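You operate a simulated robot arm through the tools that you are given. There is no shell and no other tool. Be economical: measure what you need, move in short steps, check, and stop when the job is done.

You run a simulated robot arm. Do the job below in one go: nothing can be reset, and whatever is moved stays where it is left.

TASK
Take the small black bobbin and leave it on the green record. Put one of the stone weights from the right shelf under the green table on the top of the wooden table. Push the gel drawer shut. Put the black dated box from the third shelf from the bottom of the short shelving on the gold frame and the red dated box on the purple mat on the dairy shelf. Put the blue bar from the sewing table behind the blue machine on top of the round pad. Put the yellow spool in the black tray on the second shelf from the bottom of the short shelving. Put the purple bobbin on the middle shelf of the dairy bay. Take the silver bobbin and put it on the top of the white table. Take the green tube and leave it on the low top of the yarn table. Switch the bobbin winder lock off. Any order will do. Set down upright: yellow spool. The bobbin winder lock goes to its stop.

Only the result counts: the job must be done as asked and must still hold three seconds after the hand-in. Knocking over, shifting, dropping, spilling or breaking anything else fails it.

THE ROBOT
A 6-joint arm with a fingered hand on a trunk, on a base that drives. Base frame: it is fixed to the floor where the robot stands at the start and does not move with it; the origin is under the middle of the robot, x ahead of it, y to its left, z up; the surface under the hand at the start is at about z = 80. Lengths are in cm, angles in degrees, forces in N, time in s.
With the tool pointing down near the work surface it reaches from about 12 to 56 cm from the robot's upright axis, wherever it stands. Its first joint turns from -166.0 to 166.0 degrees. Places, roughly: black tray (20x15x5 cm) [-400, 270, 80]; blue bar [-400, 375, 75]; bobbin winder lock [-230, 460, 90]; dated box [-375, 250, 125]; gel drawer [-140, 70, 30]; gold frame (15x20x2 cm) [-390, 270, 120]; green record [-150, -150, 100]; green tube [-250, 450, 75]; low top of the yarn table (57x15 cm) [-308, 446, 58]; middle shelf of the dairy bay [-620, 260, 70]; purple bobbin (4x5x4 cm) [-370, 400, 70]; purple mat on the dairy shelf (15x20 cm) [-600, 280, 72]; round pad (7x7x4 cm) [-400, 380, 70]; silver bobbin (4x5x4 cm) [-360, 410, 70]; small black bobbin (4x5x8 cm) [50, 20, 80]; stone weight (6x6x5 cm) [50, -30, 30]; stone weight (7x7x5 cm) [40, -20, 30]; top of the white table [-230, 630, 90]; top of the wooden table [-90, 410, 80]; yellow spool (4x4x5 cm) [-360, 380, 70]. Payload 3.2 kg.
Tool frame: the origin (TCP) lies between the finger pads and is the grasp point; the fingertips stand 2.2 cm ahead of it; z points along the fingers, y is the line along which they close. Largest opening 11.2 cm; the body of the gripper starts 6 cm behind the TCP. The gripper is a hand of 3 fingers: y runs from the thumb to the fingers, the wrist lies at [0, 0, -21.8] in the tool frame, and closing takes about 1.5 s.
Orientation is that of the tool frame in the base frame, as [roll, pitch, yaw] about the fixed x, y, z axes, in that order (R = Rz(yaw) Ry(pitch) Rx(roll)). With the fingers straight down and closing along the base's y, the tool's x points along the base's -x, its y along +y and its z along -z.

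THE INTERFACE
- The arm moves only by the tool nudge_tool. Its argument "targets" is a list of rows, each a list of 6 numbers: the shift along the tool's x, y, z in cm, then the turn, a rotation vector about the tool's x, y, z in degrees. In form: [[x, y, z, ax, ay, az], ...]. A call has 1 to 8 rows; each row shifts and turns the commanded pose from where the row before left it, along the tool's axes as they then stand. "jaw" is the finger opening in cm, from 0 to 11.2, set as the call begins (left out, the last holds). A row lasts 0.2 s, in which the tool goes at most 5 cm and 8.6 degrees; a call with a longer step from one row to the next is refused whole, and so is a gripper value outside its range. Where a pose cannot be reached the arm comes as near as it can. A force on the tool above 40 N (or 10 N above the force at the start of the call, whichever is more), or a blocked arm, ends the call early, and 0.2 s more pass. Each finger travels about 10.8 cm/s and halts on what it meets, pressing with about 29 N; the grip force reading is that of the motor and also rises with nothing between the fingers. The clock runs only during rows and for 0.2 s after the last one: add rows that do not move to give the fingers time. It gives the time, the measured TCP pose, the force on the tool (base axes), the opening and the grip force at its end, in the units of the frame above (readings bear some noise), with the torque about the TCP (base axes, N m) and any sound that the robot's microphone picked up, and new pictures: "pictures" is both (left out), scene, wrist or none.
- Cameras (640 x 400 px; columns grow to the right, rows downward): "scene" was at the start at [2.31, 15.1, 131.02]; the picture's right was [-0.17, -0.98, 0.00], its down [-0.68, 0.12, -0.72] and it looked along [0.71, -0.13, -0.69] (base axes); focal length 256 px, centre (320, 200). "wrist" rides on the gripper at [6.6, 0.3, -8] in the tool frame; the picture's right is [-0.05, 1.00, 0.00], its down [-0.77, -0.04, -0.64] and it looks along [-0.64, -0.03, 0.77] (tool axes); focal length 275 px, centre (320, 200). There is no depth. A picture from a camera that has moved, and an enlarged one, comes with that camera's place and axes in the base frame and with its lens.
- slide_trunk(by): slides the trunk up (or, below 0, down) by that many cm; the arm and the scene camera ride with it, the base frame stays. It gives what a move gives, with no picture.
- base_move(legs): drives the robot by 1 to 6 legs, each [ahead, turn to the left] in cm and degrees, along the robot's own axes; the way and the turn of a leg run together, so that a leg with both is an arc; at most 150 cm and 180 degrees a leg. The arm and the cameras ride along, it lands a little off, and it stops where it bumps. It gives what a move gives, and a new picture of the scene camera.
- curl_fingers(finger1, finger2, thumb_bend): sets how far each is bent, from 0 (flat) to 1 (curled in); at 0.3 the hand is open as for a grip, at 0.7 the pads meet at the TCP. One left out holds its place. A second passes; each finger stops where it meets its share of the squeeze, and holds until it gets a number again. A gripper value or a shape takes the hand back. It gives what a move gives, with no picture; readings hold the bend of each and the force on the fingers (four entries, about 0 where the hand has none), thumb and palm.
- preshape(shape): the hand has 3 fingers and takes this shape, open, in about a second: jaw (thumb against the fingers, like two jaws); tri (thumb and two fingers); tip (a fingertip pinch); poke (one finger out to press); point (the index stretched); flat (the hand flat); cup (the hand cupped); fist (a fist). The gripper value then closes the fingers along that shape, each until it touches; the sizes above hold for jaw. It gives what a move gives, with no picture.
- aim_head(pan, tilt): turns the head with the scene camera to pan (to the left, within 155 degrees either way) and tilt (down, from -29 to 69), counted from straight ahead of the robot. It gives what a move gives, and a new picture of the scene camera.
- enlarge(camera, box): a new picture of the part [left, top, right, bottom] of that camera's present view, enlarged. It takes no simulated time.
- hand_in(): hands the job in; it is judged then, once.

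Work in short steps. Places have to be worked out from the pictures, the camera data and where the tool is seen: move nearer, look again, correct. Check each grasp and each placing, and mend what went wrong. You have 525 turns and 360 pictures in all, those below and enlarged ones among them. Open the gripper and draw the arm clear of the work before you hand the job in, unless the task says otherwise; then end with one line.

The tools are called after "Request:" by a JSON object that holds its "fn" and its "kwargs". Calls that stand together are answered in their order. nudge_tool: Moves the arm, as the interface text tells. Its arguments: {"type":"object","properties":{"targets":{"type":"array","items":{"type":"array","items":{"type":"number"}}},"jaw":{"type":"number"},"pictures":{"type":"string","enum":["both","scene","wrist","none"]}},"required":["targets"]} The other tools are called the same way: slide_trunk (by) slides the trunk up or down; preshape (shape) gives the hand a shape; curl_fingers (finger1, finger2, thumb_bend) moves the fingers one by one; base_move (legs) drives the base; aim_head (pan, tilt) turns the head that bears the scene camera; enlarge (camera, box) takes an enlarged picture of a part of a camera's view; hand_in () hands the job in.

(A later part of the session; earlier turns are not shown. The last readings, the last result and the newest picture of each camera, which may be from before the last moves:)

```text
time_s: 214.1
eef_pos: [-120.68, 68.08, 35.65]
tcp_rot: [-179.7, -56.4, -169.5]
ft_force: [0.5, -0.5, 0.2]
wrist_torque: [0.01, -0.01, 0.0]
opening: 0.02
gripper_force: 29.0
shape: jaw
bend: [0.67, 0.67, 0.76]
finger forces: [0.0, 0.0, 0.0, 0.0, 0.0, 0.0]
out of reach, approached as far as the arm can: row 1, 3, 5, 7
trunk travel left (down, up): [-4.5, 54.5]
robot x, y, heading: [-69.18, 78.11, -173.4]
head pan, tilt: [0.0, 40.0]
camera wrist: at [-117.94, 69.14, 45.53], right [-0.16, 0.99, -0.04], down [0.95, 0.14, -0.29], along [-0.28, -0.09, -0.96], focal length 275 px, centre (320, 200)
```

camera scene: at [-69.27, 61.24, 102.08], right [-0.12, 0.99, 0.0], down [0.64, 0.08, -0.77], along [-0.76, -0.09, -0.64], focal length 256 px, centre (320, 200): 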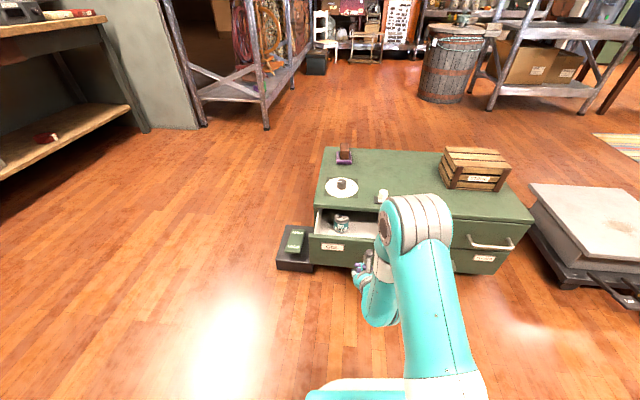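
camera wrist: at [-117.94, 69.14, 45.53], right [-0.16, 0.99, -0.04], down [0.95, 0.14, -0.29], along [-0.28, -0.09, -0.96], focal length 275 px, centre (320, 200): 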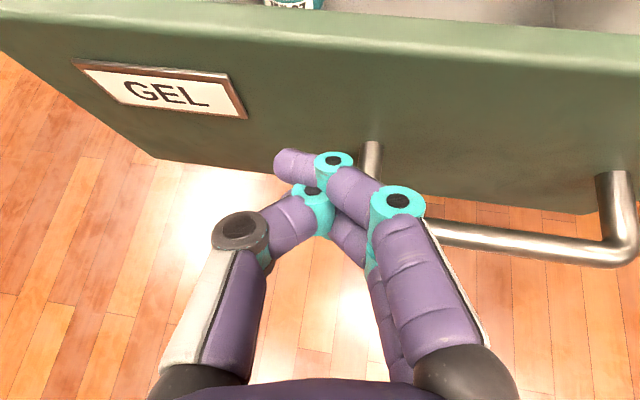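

Arm shift left is at its limit; turn the base 2.5° left and keep pushing with the base in small legs.

Request:
{"fn": "base_move", "kwargs": {"legs": [[0, 2.5], [3, 0], [3, 0]]}}

```text
time_s: 215.8
eef_pos: [-126.03, 65.01, 35.76]
tcp_rot: [-179.6, -56.4, -167.1]
ft_force: [-0.5, 0.7, -0.2]
wrist_torque: [0.02, -0.01, 0.01]
opening: 0.03
gripper_force: 28.6
shape: jaw
bend: [0.67, 0.67, 0.76]
finger forces: [0.0, 0.1, 0.0, 0.0, 0.0, 0.1]
trunk travel left (down, up): [-4.5, 54.5]
robot x, y, heading: [-74.7, 77.18, -170.6]
head pan, tilt: [0.0, 40.0]
camera scene: at [-74.36, 60.29, 102.08], right [-0.16, 0.99, 0.0], down [0.63, 0.1, -0.77], along [-0.76, -0.12, -0.64], focal length 256 px, centre (320, 200)
```

scene: 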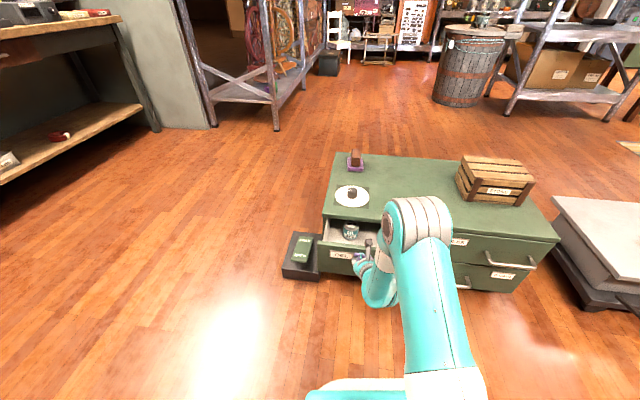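

Request:
{"fn": "base_move", "kwargs": {"legs": [[3, 0], [3, 0]]}}

Request:
{"fn": "enlarge", "kwargs": {"camera": "wrist", "box": [0, 0, 640, 400]}}

```text
time_s: 217.0
eef_pos: [-132.04, 64.13, 35.69]
tcp_rot: [-179.6, -56.4, -167.1]
ft_force: [-0.2, 0.5, -0.1]
wrist_torque: [-0.01, 0.01, 0.02]
opening: 0.02
gripper_force: 29.5
shape: jaw
bend: [0.67, 0.67, 0.76]
finger forces: [0.0, 0.1, 0.0, 0.0, 0.0, 0.0]
trunk travel left (down, up): [-4.5, 54.5]
robot x, y, heading: [-80.75, 76.26, -170.6]
head pan, tilt: [0.0, 40.0]
camera scene: at [-80.25, 59.33, 102.08], right [-0.16, 0.99, 0.0], down [0.63, 0.1, -0.77], along [-0.76, -0.12, -0.64], focal length 256 px, centre (320, 200)
```

scene: 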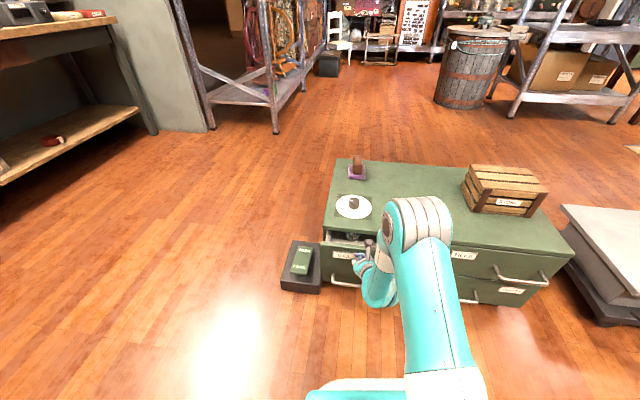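

```text
1.00 times, centred on (320, 200) of wrist (not enlarged: the box is as wide or as high as the picture)
camera zoom: at [-129.2, 65.1, 45.53], right [-0.2, 0.98, -0.04], down [0.94, 0.18, -0.29], along [-0.28, -0.1, -0.96], focal length 275 px, centre (320, 200)
```

zoom: 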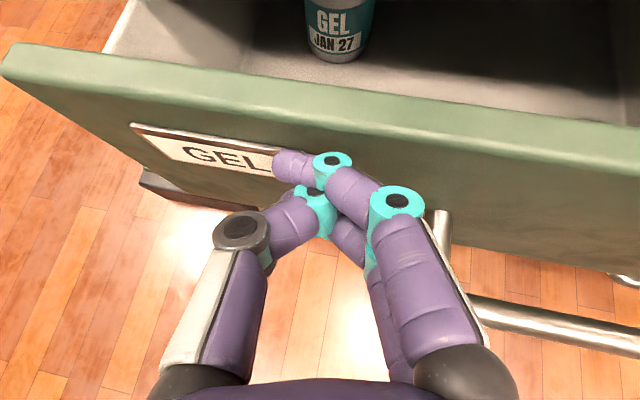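

The drawer is closing smoothly, jar upright. Continue.

Request:
{"fn": "base_move", "kwargs": {"legs": [[3, 0], [3, 0]]}}

Request:
{"fn": "enlarge", "kwargs": {"camera": "wrist", "box": [0, 0, 640, 400]}}

```text
time_s: 218.3
eef_pos: [-137.93, 63.06, 35.76]
tcp_rot: [-179.6, -56.5, -167.1]
ft_force: [0.3, -0.2, 0.4]
wrist_torque: [0.01, 0.0, -0.02]
opening: 0.0
gripper_force: 29.0
shape: jaw
bend: [0.67, 0.67, 0.76]
finger forces: [0.0, 0.0, 0.0, 0.0, 0.0, 0.0]
trunk travel left (down, up): [-4.5, 54.5]
robot x, y, heading: [-86.67, 74.95, -171.0]
head pan, tilt: [0.0, 40.0]
camera scene: at [-86.25, 58.36, 102.08], right [-0.16, 0.99, 0.0], down [0.63, 0.1, -0.77], along [-0.76, -0.12, -0.64], focal length 256 px, centre (320, 200)
```

scene: 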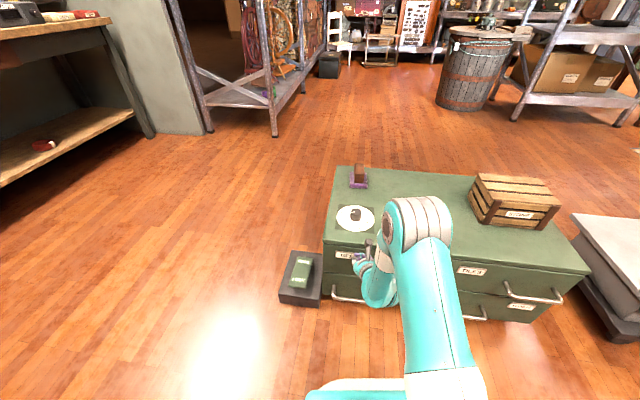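

```text
1.00 times, centred on (320, 200) of wrist (not enlarged: the box is as wide or as high as the picture)
camera zoom: at [-135.2, 64.15, 45.53], right [-0.2, 0.98, -0.04], down [0.94, 0.18, -0.29], along [-0.28, -0.1, -0.96], focal length 275 px, centre (320, 200)
```

zoom: 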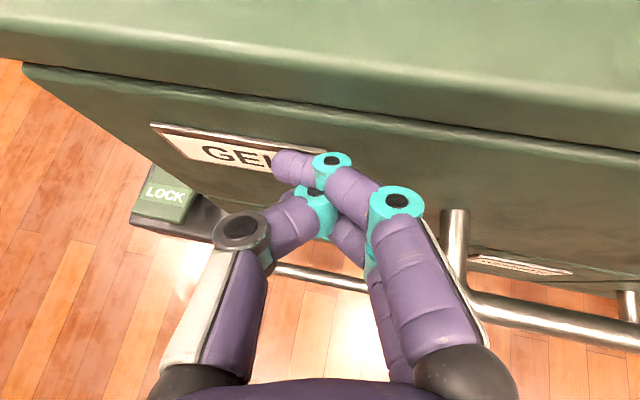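

Nearly flush. One more small push until resistance.

Request:
{"fn": "base_move", "kwargs": {"legs": [[2, 0]]}}

Request:
{"fn": "enlarge", "kwargs": {"camera": "scene", "box": [310, 160, 600, 340]}}

```text
time_s: 219.2
eef_pos: [-138.87, 62.43, 35.31]
tcp_rot: [-179.9, -55.2, -166.1]
ft_force: [5.3, 0.4, 0.5]
wrist_torque: [0.02, 0.02, -0.09]
opening: 0.01
gripper_force: 28.9
shape: jaw
bend: [0.68, 0.68, 0.78]
finger forces: [0.0, 0.0, 0.1, 0.1, 19.4, 0.1]
trunk travel left (down, up): [-4.5, 54.5]
robot x, y, heading: [-87.93, 74.83, -170.7]
head pan, tilt: [0.0, 40.0]
stopped in leg 1: the force on the tool passed its limit at 54 N (the readings are from after the stop); the commanded pose is now the measured one
camera scene: at [-87.53, 58.14, 102.08], right [-0.16, 0.99, 0.0], down [0.63, 0.11, -0.77], along [-0.76, -0.13, -0.64], focal length 256 px, centre (320, 200)
```

scene: 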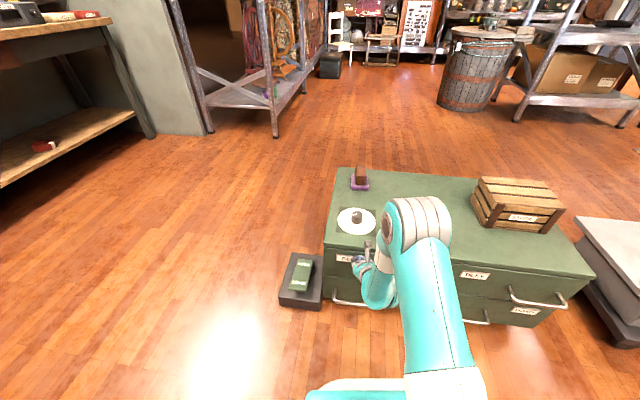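

```text
2.21 times, centred on (455, 250) of scene
camera zoom: at [-87.53, 58.14, 102.08], right [-0.16, 0.99, 0.0], down [0.63, 0.11, -0.77], along [-0.76, -0.13, -0.64], focal length 564 px, centre (22, 90)
```

zoom: 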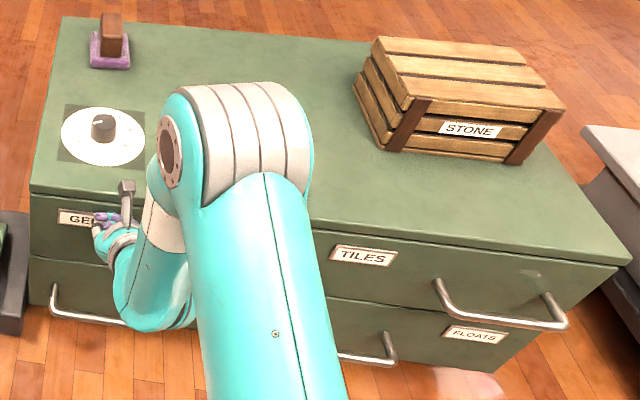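

The drawer reached its end stop. Back off 40 cm and verify.

Request:
{"fn": "base_move", "kwargs": {"legs": [[-40, 0]]}}

Request:
{"fn": "enlarge", "kwargs": {"camera": "scene", "box": [280, 150, 480, 280]}}

```text
time_s: 221.6
eef_pos: [-99.99, 68.89, 35.44]
tcp_rot: [-179.8, -55.4, -165.8]
ft_force: [0.2, 0.4, 0.0]
wrist_torque: [-0.03, -0.04, 0.0]
opening: 0.03
gripper_force: 28.9
shape: jaw
bend: [0.68, 0.68, 0.77]
finger forces: [0.0, 0.0, 0.1, 0.1, 0.0, 0.0]
trunk travel left (down, up): [-4.5, 54.5]
robot x, y, heading: [-49.31, 81.36, -170.4]
head pan, tilt: [0.0, 40.0]
camera scene: at [-48.78, 64.62, 102.08], right [-0.17, 0.99, 0.0], down [0.63, 0.11, -0.77], along [-0.76, -0.13, -0.64], focal length 256 px, centre (320, 200)
```

scene: 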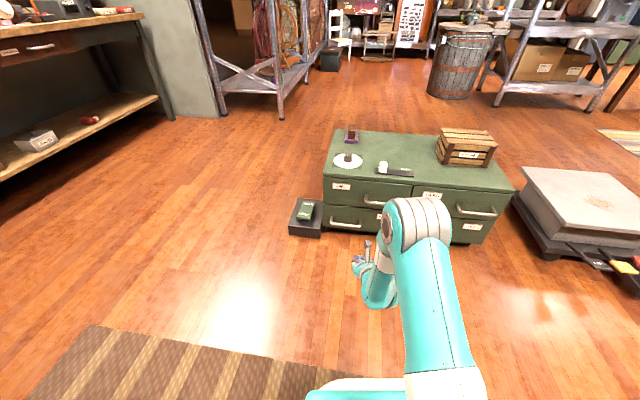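

```text
3.08 times, centred on (380, 215) of scene
camera zoom: at [-48.78, 64.62, 102.08], right [-0.17, 0.99, 0.0], down [0.63, 0.11, -0.77], along [-0.76, -0.13, -0.64], focal length 787 px, centre (135, 154)
```

zoom: 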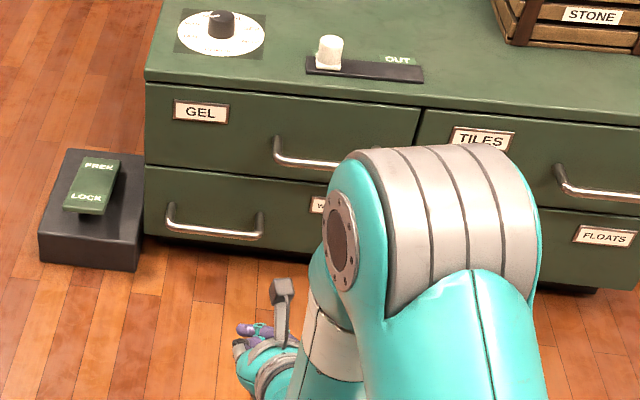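

Drawer shut. Now go to the yarn table area: raise the trunk and drive via the aisle.

Request:
{"fn": "slide_trunk", "kwargs": {"by": 40}}

Request:
{"fn": "slide_trunk", "kwargs": {"by": 14}}

Request:
{"fn": "base_move", "kwargs": {"legs": [[0, -91.5], [90, 0], [92, 0], [0, 64], [90, 0]]}}

Request:
{"fn": "aim_head", "kwargs": {"pan": -20, "tilt": 25}}

```text
time_s: 225.4
eef_pos: [-99.98, 68.77, 75.26]
tcp_rot: [-179.8, -55.4, -165.9]
ft_force: [-0.5, -1.0, 0.7]
wrist_torque: [-0.01, -0.03, 0.02]
opening: 0.0
gripper_force: 28.5
shape: jaw
bend: [0.68, 0.68, 0.77]
finger forces: [0.1, 0.1, 0.0, 0.1, 0.0, 0.0]
trunk travel left (down, up): [-44.5, 14.5]
robot x, y, heading: [-49.5, 81.53, -170.3]
head pan, tilt: [0.0, 40.0]
```

```text
time_s: 227.1
eef_pos: [-100.04, 68.88, 89.42]
tcp_rot: [-179.9, -55.4, -165.8]
ft_force: [0.3, 0.5, 0.3]
wrist_torque: [0.02, 0.02, 0.0]
opening: 0.0
gripper_force: 29.2
shape: jaw
bend: [0.68, 0.68, 0.77]
finger forces: [0.0, 0.0, 0.1, 0.1, 0.1, 0.0]
trunk travel left (down, up): [-58.5, 0.5]
robot x, y, heading: [-49.11, 81.68, -170.6]
head pan, tilt: [0.0, 40.0]
```

```text
time_s: 247.1
eef_pos: [-204.25, 303.99, 89.2]
tcp_rot: [-179.9, -55.4, 164.6]
ft_force: [-0.7, 0.0, -0.4]
wrist_torque: [-0.01, 0.0, -0.03]
opening: 0.02
gripper_force: 28.9
shape: jaw
bend: [0.68, 0.68, 0.77]
finger forces: [0.0, 0.0, 0.0, 0.0, 0.1, 0.0]
trunk travel left (down, up): [-58.5, 0.5]
robot x, y, heading: [-153.76, 289.71, 160.0]
head pan, tilt: [0.0, 40.0]
camera scene: at [-161.68, 275.06, 156.07], right [0.34, 0.94, 0.0], down [0.6, -0.22, -0.77], along [-0.72, 0.26, -0.64], focal length 256 px, centre (320, 200)
```

scene: 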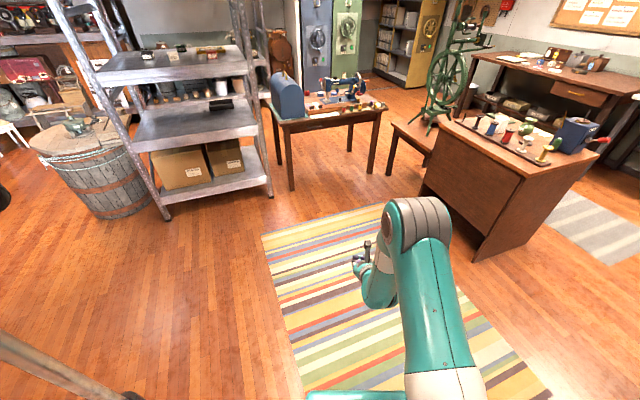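

```text
time_s: 247.9
eef_pos: [-204.2, 303.94, 89.35]
tcp_rot: [-179.8, -55.4, 164.6]
ft_force: [-0.3, -1.4, 0.3]
wrist_torque: [-0.01, -0.01, 0.01]
opening: 0.01
gripper_force: 29.2
shape: jaw
bend: [0.68, 0.68, 0.77]
finger forces: [0.1, 0.0, 0.0, 0.0, 0.0, 0.0]
trunk travel left (down, up): [-58.5, 0.5]
robot x, y, heading: [-154.1, 289.75, 160.1]
head pan, tilt: [-20.0, 25.0]
camera scene: at [-160.72, 278.06, 158.4], right [0.64, 0.77, 0.0], down [0.32, -0.27, -0.91], along [-0.69, 0.58, -0.42], focal length 256 px, centre (320, 200)
```

scene: 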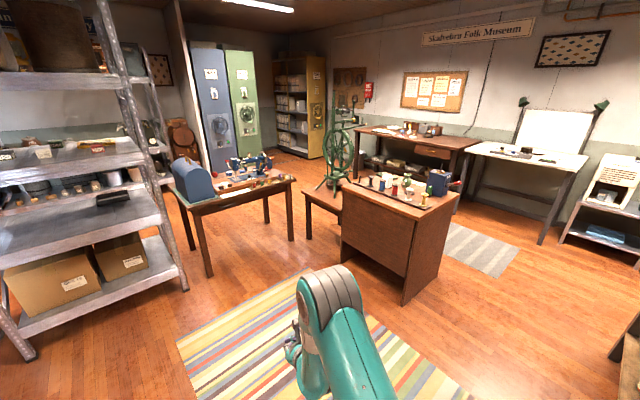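

Request:
{"fn": "enlarge", "kwargs": {"camera": "scene", "box": [310, 90, 490, 200]}}

Request:
{"fn": "enlarge", "kwargs": {"camera": "scene", "box": [160, 140, 310, 230]}}

Request:
{"fn": "enlarge", "kwargs": {"camera": "scene", "box": [0, 60, 190, 260]}}

```text
3.56 times, centred on (400, 145) of scene
camera zoom: at [-160.72, 278.06, 158.4], right [0.64, 0.77, 0.0], down [0.32, -0.27, -0.91], along [-0.69, 0.58, -0.42], focal length 909 px, centre (36, 396)
```

zoom: 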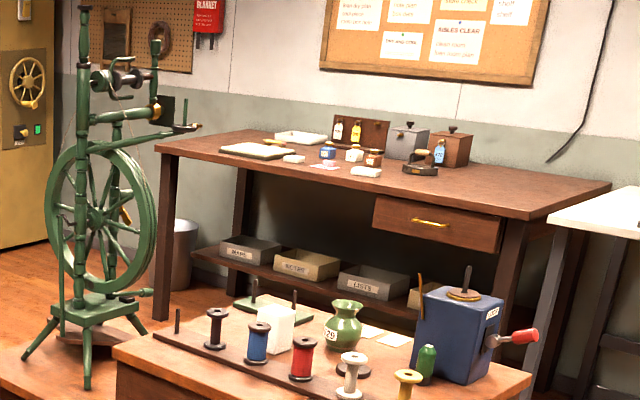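

```text
4.27 times, centred on (235, 185) of scene
camera zoom: at [-160.72, 278.06, 158.4], right [0.64, 0.77, 0.0], down [0.32, -0.27, -0.91], along [-0.69, 0.58, -0.42], focal length 1091 px, centre (683, 264)
```

zoom: 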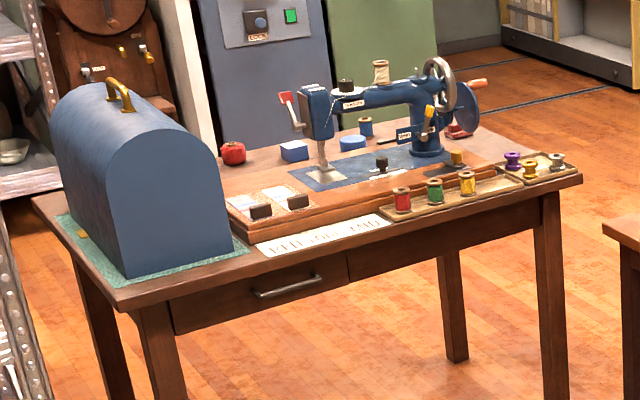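

```text
2.00 times, centred on (95, 160) of scene
camera zoom: at [-160.72, 278.06, 158.4], right [0.64, 0.77, 0.0], down [0.32, -0.27, -0.91], along [-0.69, 0.58, -0.42], focal length 512 px, centre (770, 280)
```

zoom: 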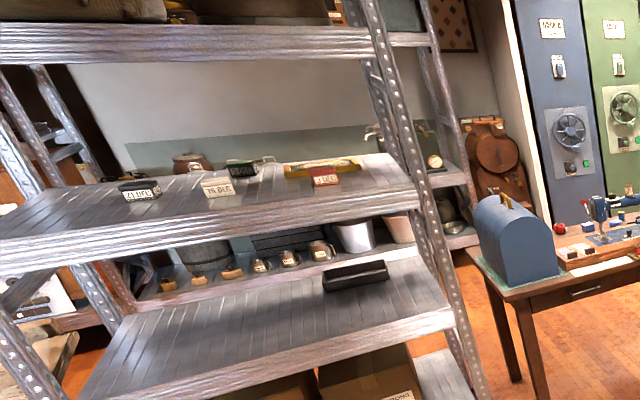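

Now drive up between the tables and look at the winder from its +x side; first pull the hand in a bit.

Request:
{"fn": "nudge_tool", "kwargs": {"targets": [[0, 0, -4, 0, 0, 0], [0, 0, -4, 0, 0, 0], [0, 0, -4, 0, 0, 0], [0, 0, 0, 0, 0, 0]], "pictures": "none"}}

Request:
{"fn": "base_move", "kwargs": {"legs": [[0, -65], [85, 0], [80, 0], [0, 55]]}}

Request:
{"fn": "aim_head", "kwargs": {"pan": 30, "tilt": 35}}

```text
time_s: 248.9
eef_pos: [-198.38, 302.0, 93.92]
tcp_rot: [-180.0, -55.3, 164.6]
ft_force: [-0.3, 0.9, -0.5]
wrist_torque: [0.0, 0.0, -0.01]
opening: 0.0
gripper_force: 28.6
shape: jaw
bend: [0.68, 0.68, 0.77]
finger forces: [0.1, 0.0, 0.0, 0.2, 0.0, 0.1]
out of reach, approached as far as the arm can: row 3
trunk travel left (down, up): [-58.5, 0.5]
robot x, y, heading: [-153.9, 290.03, 160.0]
head pan, tilt: [-20.0, 25.0]
```

```text
time_s: 262.7
eef_pos: [-213.39, 474.61, 93.98]
tcp_rot: [-179.9, -55.3, 156.8]
ft_force: [0.2, -1.0, -0.3]
wrist_torque: [-0.02, 0.05, 0.0]
opening: 0.01
gripper_force: 29.2
shape: jaw
bend: [0.68, 0.68, 0.77]
finger forces: [0.0, 0.0, 0.0, 0.0, 0.0, 0.1]
trunk travel left (down, up): [-58.5, 0.5]
robot x, y, heading: [-170.9, 456.54, 152.0]
head pan, tilt: [-20.0, 25.0]
camera scene: at [-179.27, 445.75, 158.41], right [0.74, 0.67, 0.0], down [0.28, -0.31, -0.91], along [-0.61, 0.67, -0.42], focal length 256 px, centre (320, 200)
```

scene: 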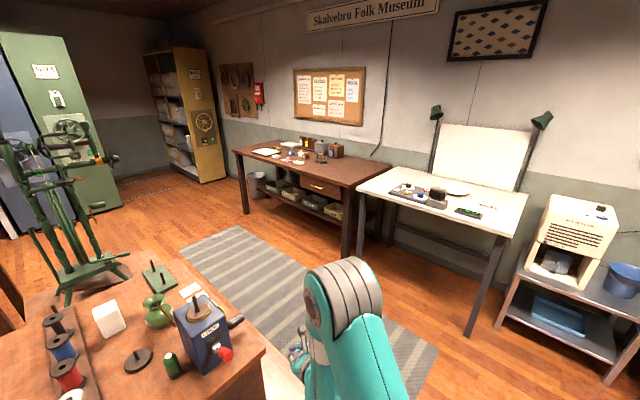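

```text
time_s: 263.9
eef_pos: [-213.38, 474.65, 94.05]
tcp_rot: [-179.8, -55.2, 156.5]
ft_force: [-0.5, 0.1, -0.6]
wrist_torque: [-0.01, 0.01, 0.01]
opening: 0.01
gripper_force: 29.0
shape: jaw
bend: [0.68, 0.68, 0.77]
finger forces: [0.0, 0.0, 0.2, 0.0, 0.0, 0.0]
trunk travel left (down, up): [-58.5, 0.5]
robot x, y, heading: [-170.71, 456.36, 152.0]
head pan, tilt: [30.0, 35.0]
camera scene: at [-181.9, 438.62, 156.83], right [-0.04, 1.0, 0.0], down [0.57, 0.02, -0.82], along [-0.82, -0.03, -0.57], focal length 256 px, centre (320, 200)
```

scene: 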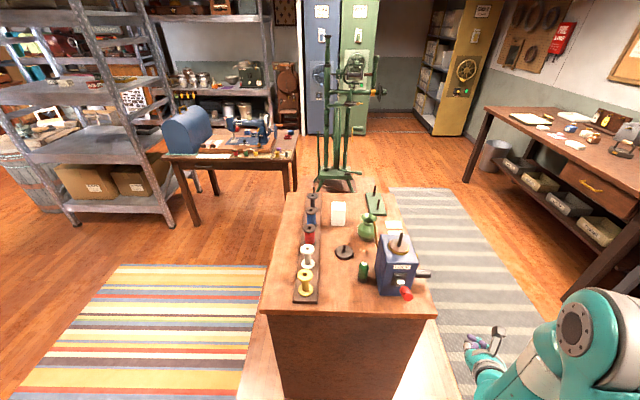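

Request:
{"fn": "enlarge", "kwargs": {"camera": "scene", "box": [290, 180, 450, 310]}}

```text
3.08 times, centred on (370, 245) of scene
camera zoom: at [-181.9, 438.62, 156.83], right [-0.04, 1.0, 0.0], down [0.57, 0.02, -0.82], along [-0.82, -0.03, -0.57], focal length 787 px, centre (166, 62)
```

zoom: 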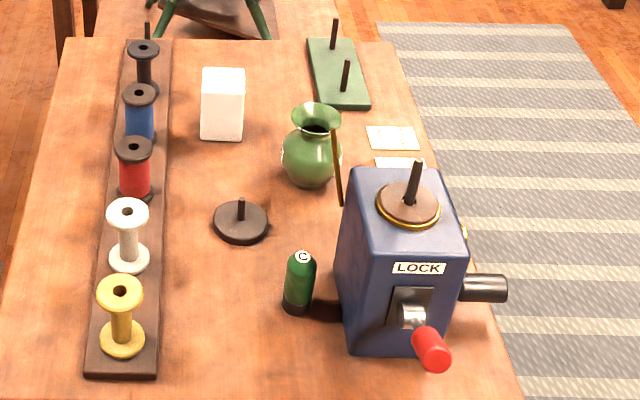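

Request:
{"fn": "enlarge", "kwargs": {"camera": "scene", "box": [370, 240, 425, 305]}}

Request:
{"fn": "enlarge", "kwargs": {"camera": "wrist", "box": [0, 0, 640, 400]}}

```text
6.15 times, centred on (398, 272) of scene
camera zoom: at [-181.9, 438.62, 156.83], right [-0.04, 1.0, 0.0], down [0.57, 0.02, -0.82], along [-0.82, -0.03, -0.57], focal length 1574 px, centre (-157, -246)
```

zoom: 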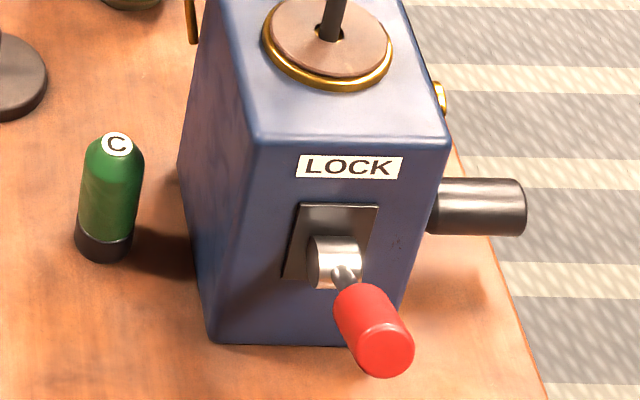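

```text
1.00 times, centred on (320, 200) of wrist (not enlarged: the box is as wide or as high as the picture)
camera zoom: at [-210.73, 473.88, 103.78], right [0.42, 0.91, -0.04], down [0.87, -0.41, -0.27], along [-0.26, 0.08, -0.96], focal length 275 px, centre (320, 200)
```

zoom: 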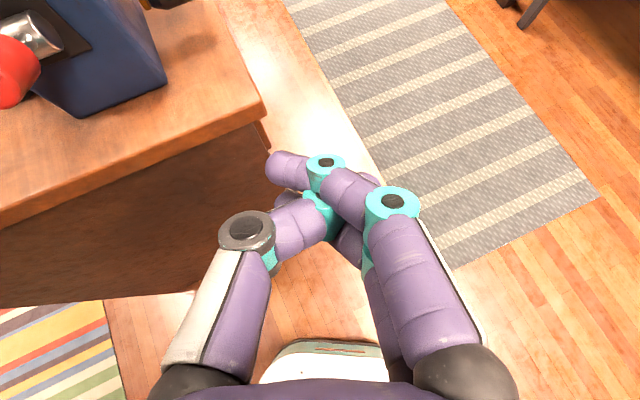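

I'll lower the trunk 30 cm to get a second, flatter view of the lever (hand is in free space).

Request:
{"fn": "slide_trunk", "kwargs": {"by": -35}}

Request:
{"fn": "aim_head", "kwargs": {"pan": 30, "tilt": 30}}

Request:
{"fn": "enlarge", "kwargs": {"camera": "scene", "box": [360, 150, 460, 270]}}

```text
time_s: 267.3
eef_pos: [-213.32, 474.69, 58.94]
tcp_rot: [-179.8, -55.2, 156.8]
ft_force: [0.1, -0.4, 0.2]
wrist_torque: [0.02, -0.03, 0.02]
opening: 0.01
gripper_force: 28.4
shape: jaw
bend: [0.68, 0.68, 0.77]
finger forces: [0.0, 0.0, 0.1, 0.0, 0.1, 0.0]
trunk travel left (down, up): [-23.5, 35.5]
robot x, y, heading: [-170.52, 456.56, 152.0]
head pan, tilt: [30.0, 35.0]
```

```text
time_s: 268.0
eef_pos: [-213.45, 474.66, 59.01]
tcp_rot: [-179.8, -55.3, 156.8]
ft_force: [0.7, -0.4, 0.7]
wrist_torque: [-0.03, -0.01, -0.03]
opening: 0.0
gripper_force: 28.8
shape: jaw
bend: [0.68, 0.68, 0.77]
finger forces: [0.0, 0.0, 0.1, 0.1, 0.1, 0.0]
trunk travel left (down, up): [-23.5, 35.5]
robot x, y, heading: [-170.82, 456.51, 152.0]
head pan, tilt: [30.0, 30.0]
camera scene: at [-182.14, 438.6, 122.61], right [-0.04, 1.0, 0.0], down [0.5, 0.02, -0.87], along [-0.87, -0.03, -0.5], focal length 256 px, centre (320, 200)
```

scene: 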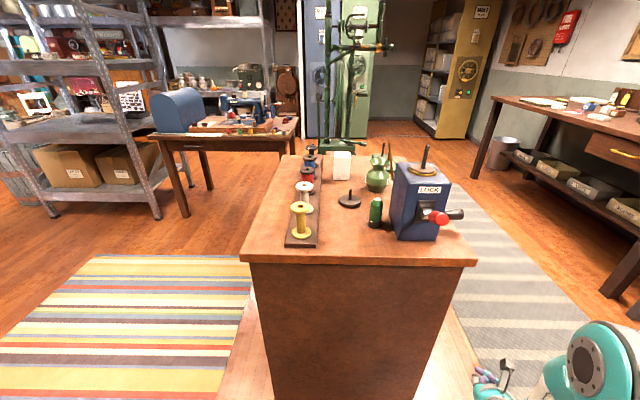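

```text
3.33 times, centred on (410, 210) of scene
camera zoom: at [-182.14, 438.6, 122.61], right [-0.04, 1.0, 0.0], down [0.5, 0.02, -0.87], along [-0.87, -0.03, -0.5], focal length 852 px, centre (20, 167)
```

zoom: 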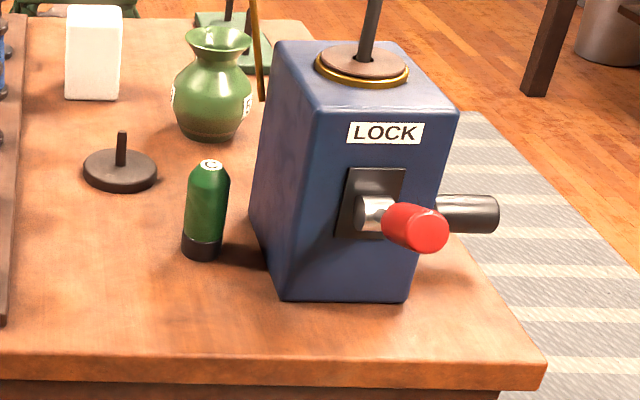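

Lever pivot ≈(-234.3, 461.9, 89.4), knob end ≈(-227, 462.2, 92.8): it points outward and up, so OFF is pressing it down. Table z≈81; green tube at (-241, 451.7). Raise the trunk and bring the hand back to pointing down, standard yaw.

Request:
{"fn": "slide_trunk", "kwargs": {"by": 35}}

Request:
{"fn": "nudge_tool", "kwargs": {"targets": [[0, 0, 0, 0, -8, 0], [0, 0, 0, 0, -8, 0], [0, 0, 0, 0, -8, 0], [0, 0, 0, 0, -8, 0], [0, 0, 0, 0, -8, 0], [0, 0, 0, 0, -8, 0], [0, 0, 0, 0, -7, 0]], "pictures": "none"}}

Request:
{"fn": "nudge_tool", "kwargs": {"targets": [[0, 0, 0, 0, 0, -8.5], [0, 0, 0, 0, 0, -8.5], [0, 0, 0, 0, 0, -8.5], [0, 0, 0, 0, 0, -8.5], [0, 0, 0, 0, 0, -8.5], [0, 0, 0, 0, 0, -8.5], [0, 0, 0, 0, 0, -8.5], [0, 0, 0, 0, 0, -8.5]], "pictures": "none"}}

Request:
{"fn": "nudge_tool", "kwargs": {"targets": [[0, 0, 0, 0, 0, -8.5], [0, 0, 0, 0, 0, -8.5], [0, 0, 0, 0, 0, -8.5], [0, 0, 0, 0, 0, -8.5], [0, 0, 0, 0, 0, -8.5], [0, 0, 0, 0, 0, -8.5], [0, 0, 0, 0, 0, -8.5], [0, 0, 0, 0, 0, -8.5]], "pictures": "none"}}

```text
time_s: 271.4
eef_pos: [-213.41, 474.52, 93.99]
tcp_rot: [-180.0, -55.4, 156.7]
ft_force: [-0.6, 0.4, -0.6]
wrist_torque: [-0.01, -0.03, 0.01]
opening: 0.0
gripper_force: 29.1
shape: jaw
bend: [0.68, 0.68, 0.77]
finger forces: [0.0, 0.0, 0.0, 0.1, 0.0, 0.0]
trunk travel left (down, up): [-58.5, 0.5]
robot x, y, heading: [-170.68, 456.14, 152.3]
head pan, tilt: [30.0, 30.0]
```

```text
time_s: 273.0
eef_pos: [-206.54, 470.9, 84.92]
tcp_rot: [175.9, -3.3, 156.5]
ft_force: [0.4, 0.8, -0.3]
wrist_torque: [0.01, 0.0, 0.0]
opening: 0.0
gripper_force: 29.1
shape: jaw
bend: [0.68, 0.68, 0.77]
finger forces: [0.1, 0.0, 0.0, 0.0, 0.2, 0.0]
out of reach, approached as far as the arm can: row 1, 2, 4, 5, 6, 7
trunk travel left (down, up): [-58.5, 0.5]
robot x, y, heading: [-170.81, 456.36, 152.2]
head pan, tilt: [30.0, 30.0]
```

```text
time_s: 274.8
eef_pos: [-205.38, 470.42, 83.75]
tcp_rot: [176.6, 1.9, -135.5]
ft_force: [1.0, 0.3, 0.7]
wrist_torque: [0.03, -0.01, -0.03]
opening: 0.01
gripper_force: 29.1
shape: jaw
bend: [0.68, 0.68, 0.77]
finger forces: [0.1, 0.0, 0.0, 0.1, 0.0, 0.0]
out of reach, approached as far as the arm can: row 1, 2
trunk travel left (down, up): [-58.5, 0.5]
robot x, y, heading: [-170.86, 456.32, 152.3]
head pan, tilt: [30.0, 30.0]
```

```text
time_s: 276.6
eef_pos: [-207.93, 458.68, 85.33]
tcp_rot: [-179.4, 5.4, -68.2]
ft_force: [0.3, -0.6, 0.6]
wrist_torque: [0.01, -0.02, -0.02]
opening: 0.0
gripper_force: 29.4
shape: jaw
bend: [0.68, 0.68, 0.77]
finger forces: [0.1, 0.1, 0.0, 0.0, 0.0, 0.1]
out of reach, approached as far as the arm can: row 5, 6, 7, 8
trunk travel left (down, up): [-58.5, 0.5]
robot x, y, heading: [-170.93, 456.79, 152.2]
head pan, tilt: [30.0, 30.0]
```

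Some rows hit limits (hand close in and low). Move the hand up and out a bit, then continue rotating.

Request:
{"fn": "nudge_tool", "kwargs": {"targets": [[0, 0, -4, 0, 0, 0], [0, 0, -4, 0, 0, 0], [0, 0, -4, 0, 0, 0], [0, 0, 0, 0, -5.4, 0]], "pictures": "none"}}

Request:
{"fn": "nudge_tool", "kwargs": {"targets": [[0, 0, 0, 0, 0, -8.5], [0, 0, 0, 0, 0, -8.5], [0, 0, 0, 0, 0, -8.5], [0, 0, 0, 0, 0, -8.5]], "pictures": "scene"}}

```text
time_s: 277.6
eef_pos: [-202.35, 458.49, 89.31]
tcp_rot: [-179.8, 9.0, -67.6]
ft_force: [0.4, 0.3, 0.1]
wrist_torque: [-0.02, 0.02, 0.0]
opening: 0.02
gripper_force: 29.2
shape: jaw
bend: [0.68, 0.68, 0.77]
finger forces: [0.0, 0.0, 0.0, 0.1, 0.0, 0.0]
out of reach, approached as far as the arm can: row 1, 2, 3
trunk travel left (down, up): [-58.5, 0.5]
robot x, y, heading: [-170.39, 456.28, 152.1]
head pan, tilt: [30.0, 30.0]
```

```text
time_s: 278.6
eef_pos: [-201.33, 458.24, 87.81]
tcp_rot: [-174.8, 7.2, -33.1]
ft_force: [-0.1, -0.2, 0.1]
wrist_torque: [0.01, -0.03, 0.01]
opening: 0.0
gripper_force: 28.5
shape: jaw
bend: [0.68, 0.68, 0.77]
finger forces: [0.0, 0.0, 0.0, 0.0, 0.0, 0.0]
out of reach, approached as far as the arm can: row 3, 4
trunk travel left (down, up): [-58.5, 0.5]
robot x, y, heading: [-170.92, 456.2, 152.3]
head pan, tilt: [30.0, 30.0]
camera scene: at [-182.14, 438.59, 157.61], right [-0.04, 1.0, 0.0], down [0.5, 0.02, -0.87], along [-0.87, -0.03, -0.5], focal length 256 px, centre (320, 200)
```

scene: 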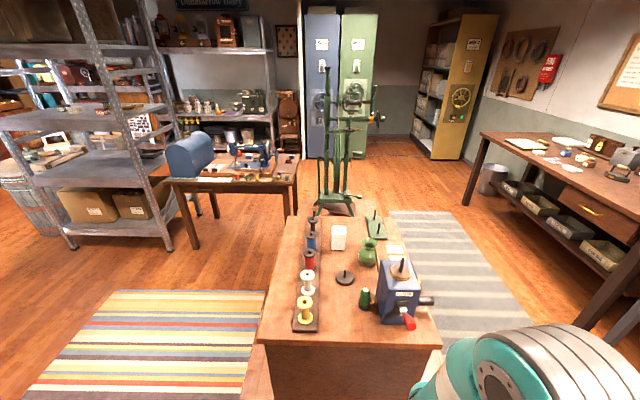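

Try moving outward (−x) and up to leave the cramped zone.

Request:
{"fn": "nudge_tool", "kwargs": {"targets": [[-1.7, 1.1, -2, 0, 0, 0], [-1.7, 1.1, -2, 0, 0, 0], [-1.7, 1.1, -2, 0, 0, 0], [-1.7, 1.1, -2, 0, 0, 0]], "pictures": "none"}}

```text
time_s: 279.6
eef_pos: [-202.49, 456.91, 87.62]
tcp_rot: [-174.9, 7.8, -33.3]
ft_force: [0.5, -0.3, 1.7]
wrist_torque: [-0.01, 0.01, 0.0]
opening: 0.01
gripper_force: 29.0
shape: jaw
bend: [0.68, 0.68, 0.77]
finger forces: [0.1, 0.1, 0.1, 0.0, 0.0, 0.0]
out of reach, approached as far as the arm can: row 1, 2, 3, 4
trunk travel left (down, up): [-58.5, 0.5]
robot x, y, heading: [-170.61, 456.82, 152.1]
head pan, tilt: [30.0, 30.0]
```

Backtrack the rotation to leave this corner of the joint space.

Request:
{"fn": "nudge_tool", "kwargs": {"targets": [[0, 0, 0, 0, 0, 8.5], [0, 0, 0, 0, 0, 8.5], [0, 0, 0, 0, 0, 8.5], [0, 0, 0, 0, 0, 8.5], [0, 0, 0, 0, 0, 8.5], [0, 0, 0, 0, 0, 8.5], [0, 0, 0, 0, 0, 8.5], [0, 0, 0, 0, 0, 8.5]], "pictures": "none"}}

Request:
{"fn": "nudge_tool", "kwargs": {"targets": [[0, 0, -3, 0, 0, 0], [0, 0, -3, 0, 0, 0], [0, 0, -3, 0, 0, 0], [0, 0, -3, 0, 0, 0]], "pictures": "scene"}}

```text
time_s: 281.4
eef_pos: [-202.45, 457.02, 87.46]
tcp_rot: [175.4, 7.4, -102.1]
ft_force: [-0.2, 0.5, 0.0]
wrist_torque: [0.0, -0.04, 0.0]
opening: 0.02
gripper_force: 28.6
shape: jaw
bend: [0.68, 0.68, 0.77]
finger forces: [0.0, 0.0, 0.0, 0.0, 0.0, 0.0]
trunk travel left (down, up): [-58.5, 0.5]
robot x, y, heading: [-171.03, 456.39, 152.1]
head pan, tilt: [30.0, 30.0]
```

```text
time_s: 282.4
eef_pos: [-200.65, 456.44, 94.04]
tcp_rot: [174.8, 7.6, -101.9]
ft_force: [0.7, 0.5, -0.3]
wrist_torque: [-0.03, 0.0, -0.03]
opening: 0.0
gripper_force: 29.4
shape: jaw
bend: [0.68, 0.68, 0.77]
finger forces: [0.0, 0.0, 0.0, 0.1, 0.0, 0.0]
out of reach, approached as far as the arm can: row 3, 4
trunk travel left (down, up): [-58.5, 0.5]
robot x, y, heading: [-170.98, 456.56, 152.2]
head pan, tilt: [30.0, 30.0]
camera scene: at [-182.14, 438.59, 157.61], right [-0.04, 1.0, 0.0], down [0.5, 0.02, -0.87], along [-0.87, -0.03, -0.5], focal length 256 px, centre (320, 200)
```

scene: 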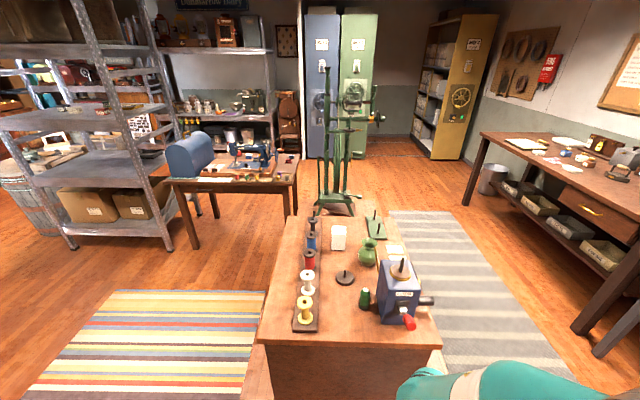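

Request:
{"fn": "aim_head", "kwargs": {"pan": -25, "tilt": 55}}

```text
time_s: 283.6
eef_pos: [-200.65, 456.46, 94.0]
tcp_rot: [174.8, 7.7, -101.8]
ft_force: [0.0, 0.3, -0.7]
wrist_torque: [0.0, -0.01, 0.0]
opening: 0.0
gripper_force: 28.9
shape: jaw
bend: [0.68, 0.68, 0.77]
finger forces: [0.0, 0.0, 0.0, 0.0, 0.0, 0.0]
trunk travel left (down, up): [-58.5, 0.5]
robot x, y, heading: [-170.83, 456.55, 151.9]
head pan, tilt: [-25.0, 55.0]
camera scene: at [-177.45, 444.67, 154.01], right [0.8, 0.6, 0.0], down [0.49, -0.65, -0.57], along [-0.35, 0.46, -0.82], focal length 256 px, centre (320, 200)
```

scene: 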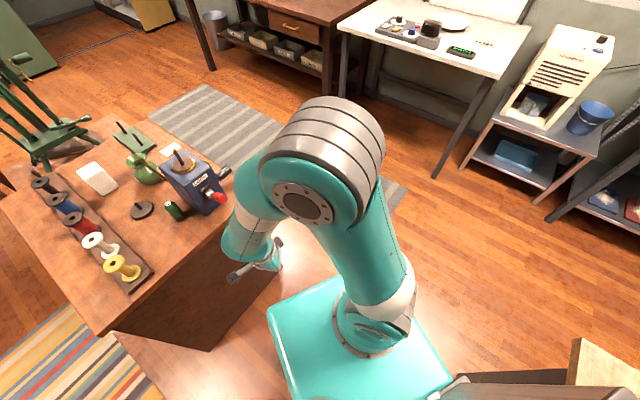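

The elbow is folded near its limit. Level the tool and move outward.

Request:
{"fn": "nudge_tool", "kwargs": {"targets": [[0, 3, 0, 5.2, 0, 0], [0, 3, 0, 0, 7.7, 0], [0, 3, 0, 0, 0, 0], [0, 3, 0, 0, 0, 0]], "pictures": "none"}}

```text
time_s: 284.6
eef_pos: [-208.98, 463.34, 86.6]
tcp_rot: [172.3, 2.8, -102.6]
ft_force: [-0.2, 0.4, 0.2]
wrist_torque: [-0.01, 0.04, -0.02]
opening: 0.01
gripper_force: 28.8
shape: jaw
bend: [0.68, 0.68, 0.77]
finger forces: [0.1, 0.1, 0.1, 0.0, 0.0, 0.0]
out of reach, approached as far as the arm can: row 1, 2, 3, 4
trunk travel left (down, up): [-58.5, 0.5]
robot x, y, heading: [-170.93, 456.09, 152.4]
head pan, tilt: [-25.0, 55.0]
```

I'll return to the pitched-forward posture that worked well, which also suits the lever and the tube.

Request:
{"fn": "nudge_tool", "kwargs": {"targets": [[0, 0, 0, 0, 0, 8.4], [0, 0, 0, 0, 0, 8.4], [0, 0, 0, 0, 0, 8.4], [0, 0, 0, 0, 0, 8.4], [0, 0, 0, 0, 0, 8.4], [0, 0, 0, 0, 0, 8.4]], "pictures": "none"}}

Request:
{"fn": "nudge_tool", "kwargs": {"targets": [[0, 0, 0, 0, 0, 8.4], [0, 0, 0, 0, 0, 8.4], [0, 0, 0, 0, 0, 8.4], [0, 0, 0, 0, 0, 8.4], [0, 0, 0, 0, 0, 8.4], [0, 0, 0, 0, 0, 8.4]], "pictures": "none"}}

Request:
{"fn": "nudge_tool", "kwargs": {"targets": [[0, 0, 0, 0, 8, 0], [0, 0, 0, 0, 8, 0], [0, 0, 0, 0, 8, 0], [0, 0, 0, 0, 8, 0], [0, 0, 0, 0, 8, 0], [0, 0, 0, 0, 8, 0], [0, 0, 0, 0, 6, 0]], "pictures": "none"}}

```text
time_s: 286.1
eef_pos: [-205.73, 459.93, 84.91]
tcp_rot: [176.3, -0.2, -152.5]
ft_force: [0.3, 0.2, -0.5]
wrist_torque: [0.01, -0.04, 0.01]
opening: 0.0
gripper_force: 28.8
shape: jaw
bend: [0.68, 0.68, 0.77]
finger forces: [0.0, 0.0, 0.1, 0.0, 0.0, 0.0]
out of reach, approached as far as the arm can: row 1
trunk travel left (down, up): [-58.5, 0.5]
robot x, y, heading: [-170.65, 456.51, 152.2]
head pan, tilt: [-25.0, 55.0]
```

```text
time_s: 287.4
eef_pos: [-205.9, 459.87, 85.05]
tcp_rot: [177.8, -3.0, 157.2]
ft_force: [-0.1, -0.1, 0.0]
wrist_torque: [-0.04, 0.02, 0.04]
opening: 0.0
gripper_force: 28.9
shape: jaw
bend: [0.68, 0.68, 0.77]
finger forces: [0.0, 0.0, 0.1, 0.0, 0.0, 0.0]
trunk travel left (down, up): [-58.5, 0.5]
robot x, y, heading: [-170.9, 456.55, 151.8]
head pan, tilt: [-25.0, 55.0]
```

```text
time_s: 289.1
eef_pos: [-207.97, 461.0, 83.66]
tcp_rot: [170.5, -41.3, 162.7]
ft_force: [0.3, -0.4, -0.2]
wrist_torque: [0.01, 0.0, -0.02]
opening: 0.0
gripper_force: 29.0
shape: jaw
bend: [0.68, 0.68, 0.77]
finger forces: [0.1, 0.0, 0.0, 0.0, 0.1, 0.0]
out of reach, approached as far as the arm can: row 1, 2, 3, 4, 5, 6, 7
trunk travel left (down, up): [-58.5, 0.5]
robot x, y, heading: [-170.97, 456.78, 152.0]
head pan, tilt: [-25.0, 55.0]
```

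Turn the base to heading 180 facing the winder, then extend outward.

Request:
{"fn": "base_move", "kwargs": {"legs": [[0, 28]]}}

Request:
{"fn": "nudge_tool", "kwargs": {"targets": [[1.4, 0, 0, 0, 0, 0], [1.5, 0, 0, 0, 0, 0], [1.5, 0, 0, 0, 0, 0], [1.5, 0, 0, 0, 0, 0]], "pictures": "scene"}}

```text
time_s: 290.9
eef_pos: [-205.63, 442.86, 83.77]
tcp_rot: [170.4, -41.3, -169.1]
ft_force: [0.6, 1.0, 0.0]
wrist_torque: [-0.01, 0.0, 0.0]
opening: 0.0
gripper_force: 29.2
shape: jaw
bend: [0.68, 0.68, 0.77]
finger forces: [0.0, 0.0, 0.0, 0.0, 0.0, 0.0]
trunk travel left (down, up): [-58.5, 0.5]
robot x, y, heading: [-170.69, 456.29, -179.9]
head pan, tilt: [-25.0, 55.0]
camera scene: at [-171.09, 442.83, 154.01], right [0.42, 0.91, 0.0], down [0.74, -0.34, -0.57], along [-0.52, 0.24, -0.82], focal length 256 px, centre (320, 200)
```

scene: 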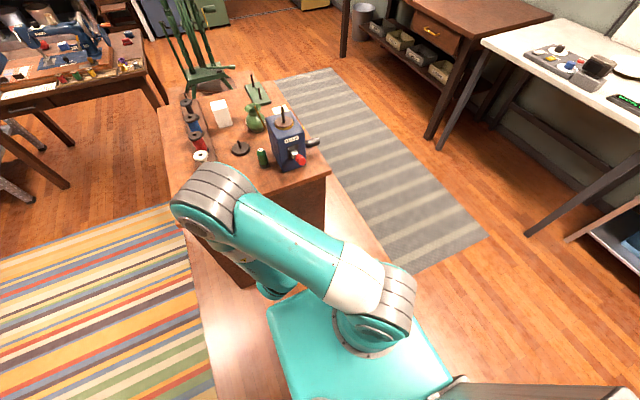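

```text
time_s: 291.9
eef_pos: [-210.08, 442.11, 87.58]
tcp_rot: [170.4, -41.3, -169.1]
ft_force: [0.7, -0.5, 0.2]
wrist_torque: [0.03, -0.02, 0.01]
opening: 0.02
gripper_force: 29.0
shape: jaw
bend: [0.68, 0.68, 0.77]
finger forces: [0.1, 0.1, 0.0, 0.0, 0.0, 0.0]
trunk travel left (down, up): [-58.5, 0.5]
robot x, y, heading: [-170.77, 456.78, -180.0]
head pan, tilt: [-25.0, 55.0]
camera scene: at [-171.11, 442.86, 154.01], right [0.42, 0.91, 0.0], down [0.74, -0.34, -0.57], along [-0.52, 0.24, -0.82], focal length 256 px, centre (320, 200)
```

scene: 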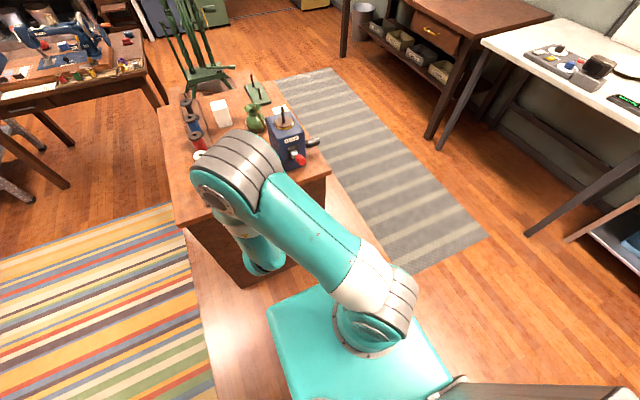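

Request:
{"fn": "nudge_tool", "kwargs": {"targets": [[3, 1, -1, 0, 0, 0], [3, 2, -1, 0, 0, 0], [3, 4, -1, 0, 0, 0], [3, 4, -1, 0, 0, 0], [0, 4, 0, 0, 0, 0]], "pictures": "none"}}

```text
refused: row 3 steps farther than a row can; nothing moved
```

Request:
{"fn": "nudge_tool", "kwargs": {"targets": [[3, 1, -1, 0, 0, 0], [3, 2, -1, 0, 0, 0], [3, 3, -1, 0, 0, 0], [2, 4, -1, 0, 0, 0], [0, 4, 0, 0, 0, 0], [0, 4, 0, 0, 0, 0]], "pictures": "both"}}

```text
time_s: 293.2
eef_pos: [-216.87, 458.23, 99.92]
tcp_rot: [170.5, -41.2, -169.3]
ft_force: [0.1, 0.6, 0.2]
wrist_torque: [0.02, 0.02, -0.03]
opening: 0.0
gripper_force: 28.8
shape: jaw
bend: [0.68, 0.68, 0.77]
finger forces: [0.1, 0.0, 0.0, 0.1, 0.0, 0.0]
trunk travel left (down, up): [-58.5, 0.5]
robot x, y, heading: [-170.62, 456.43, -179.9]
head pan, tilt: [-25.0, 55.0]
camera scene: at [-171.11, 442.91, 154.01], right [0.42, 0.91, 0.0], down [0.74, -0.34, -0.57], along [-0.52, 0.24, -0.82], focal length 256 px, centre (320, 200)
camera wrist: at [-216.48, 457.46, 110.1], right [-0.04, 0.99, 0.09], down [1.0, 0.05, -0.04], along [-0.05, 0.09, -0.99], focal length 275 px, centre (320, 200)
```

scene: 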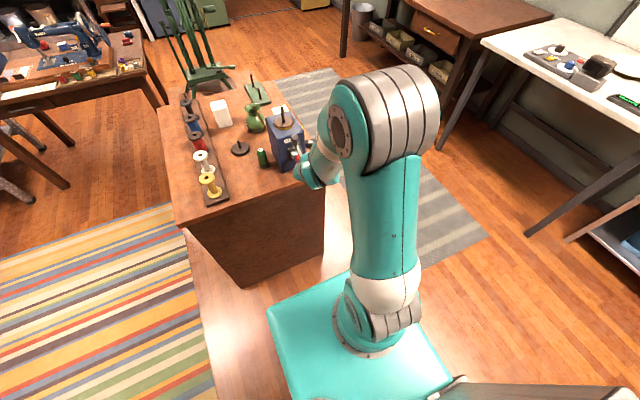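
wrist: 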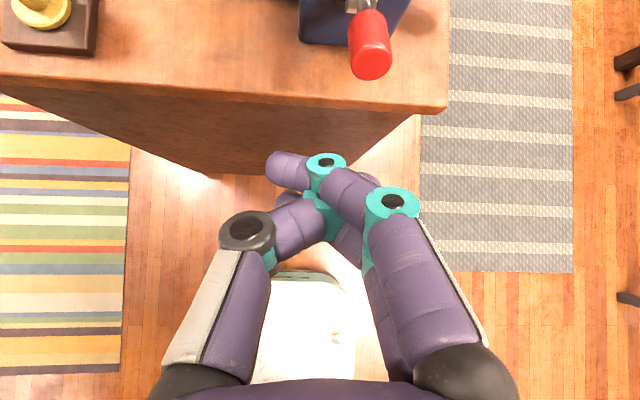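

Knob seen from above at ≈(-225…-228, 461.7). Bring the closed fingertips just above it.

Request:
{"fn": "nudge_tool", "kwargs": {"targets": [[2, 1.4, 2.6, 0, 0, 0], [2, 1.4, 2.6, 0, 0, 0], [2, 1.4, 2.6, 0, 0, 0], [0, 0, 0, 0, 0, 0]], "pictures": "both"}}

```text
time_s: 294.2
eef_pos: [-226.87, 461.92, 98.72]
tcp_rot: [170.6, -41.3, -169.2]
ft_force: [0.5, 0.3, 0.3]
wrist_torque: [-0.01, 0.0, 0.02]
opening: 0.0
gripper_force: 29.7
shape: jaw
bend: [0.68, 0.68, 0.77]
finger forces: [0.0, 0.0, 0.0, 0.1, 0.1, 0.0]
trunk travel left (down, up): [-58.5, 0.5]
robot x, y, heading: [-171.15, 456.34, -179.9]
head pan, tilt: [-25.0, 55.0]
camera scene: at [-171.1, 442.85, 154.01], right [0.42, 0.91, 0.0], down [0.74, -0.34, -0.57], along [-0.52, 0.24, -0.82], focal length 256 px, centre (320, 200)
camera wrist: at [-226.5, 461.05, 108.89], right [-0.04, 0.99, 0.09], down [1.0, 0.05, -0.04], along [-0.05, 0.09, -0.99], focal length 275 px, centre (320, 200)
```

scene: 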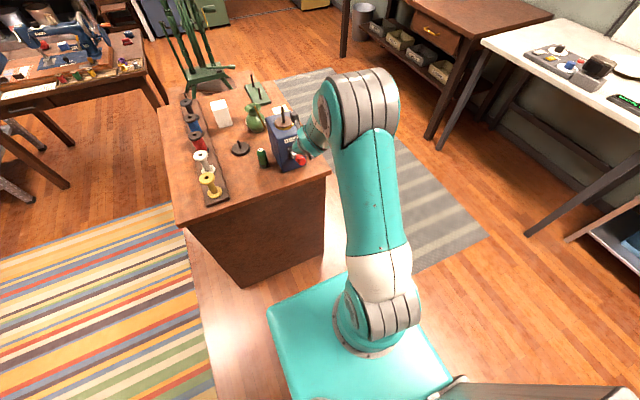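
wrist: 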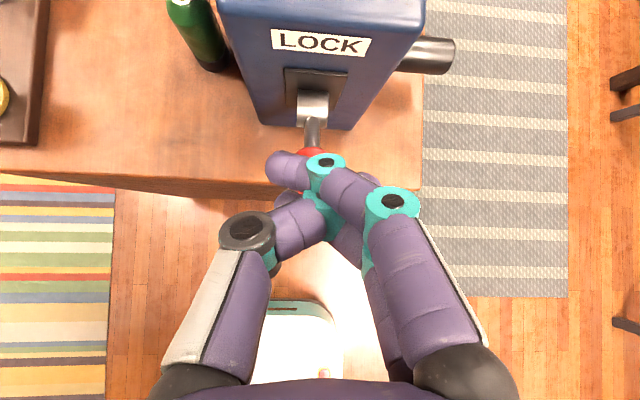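

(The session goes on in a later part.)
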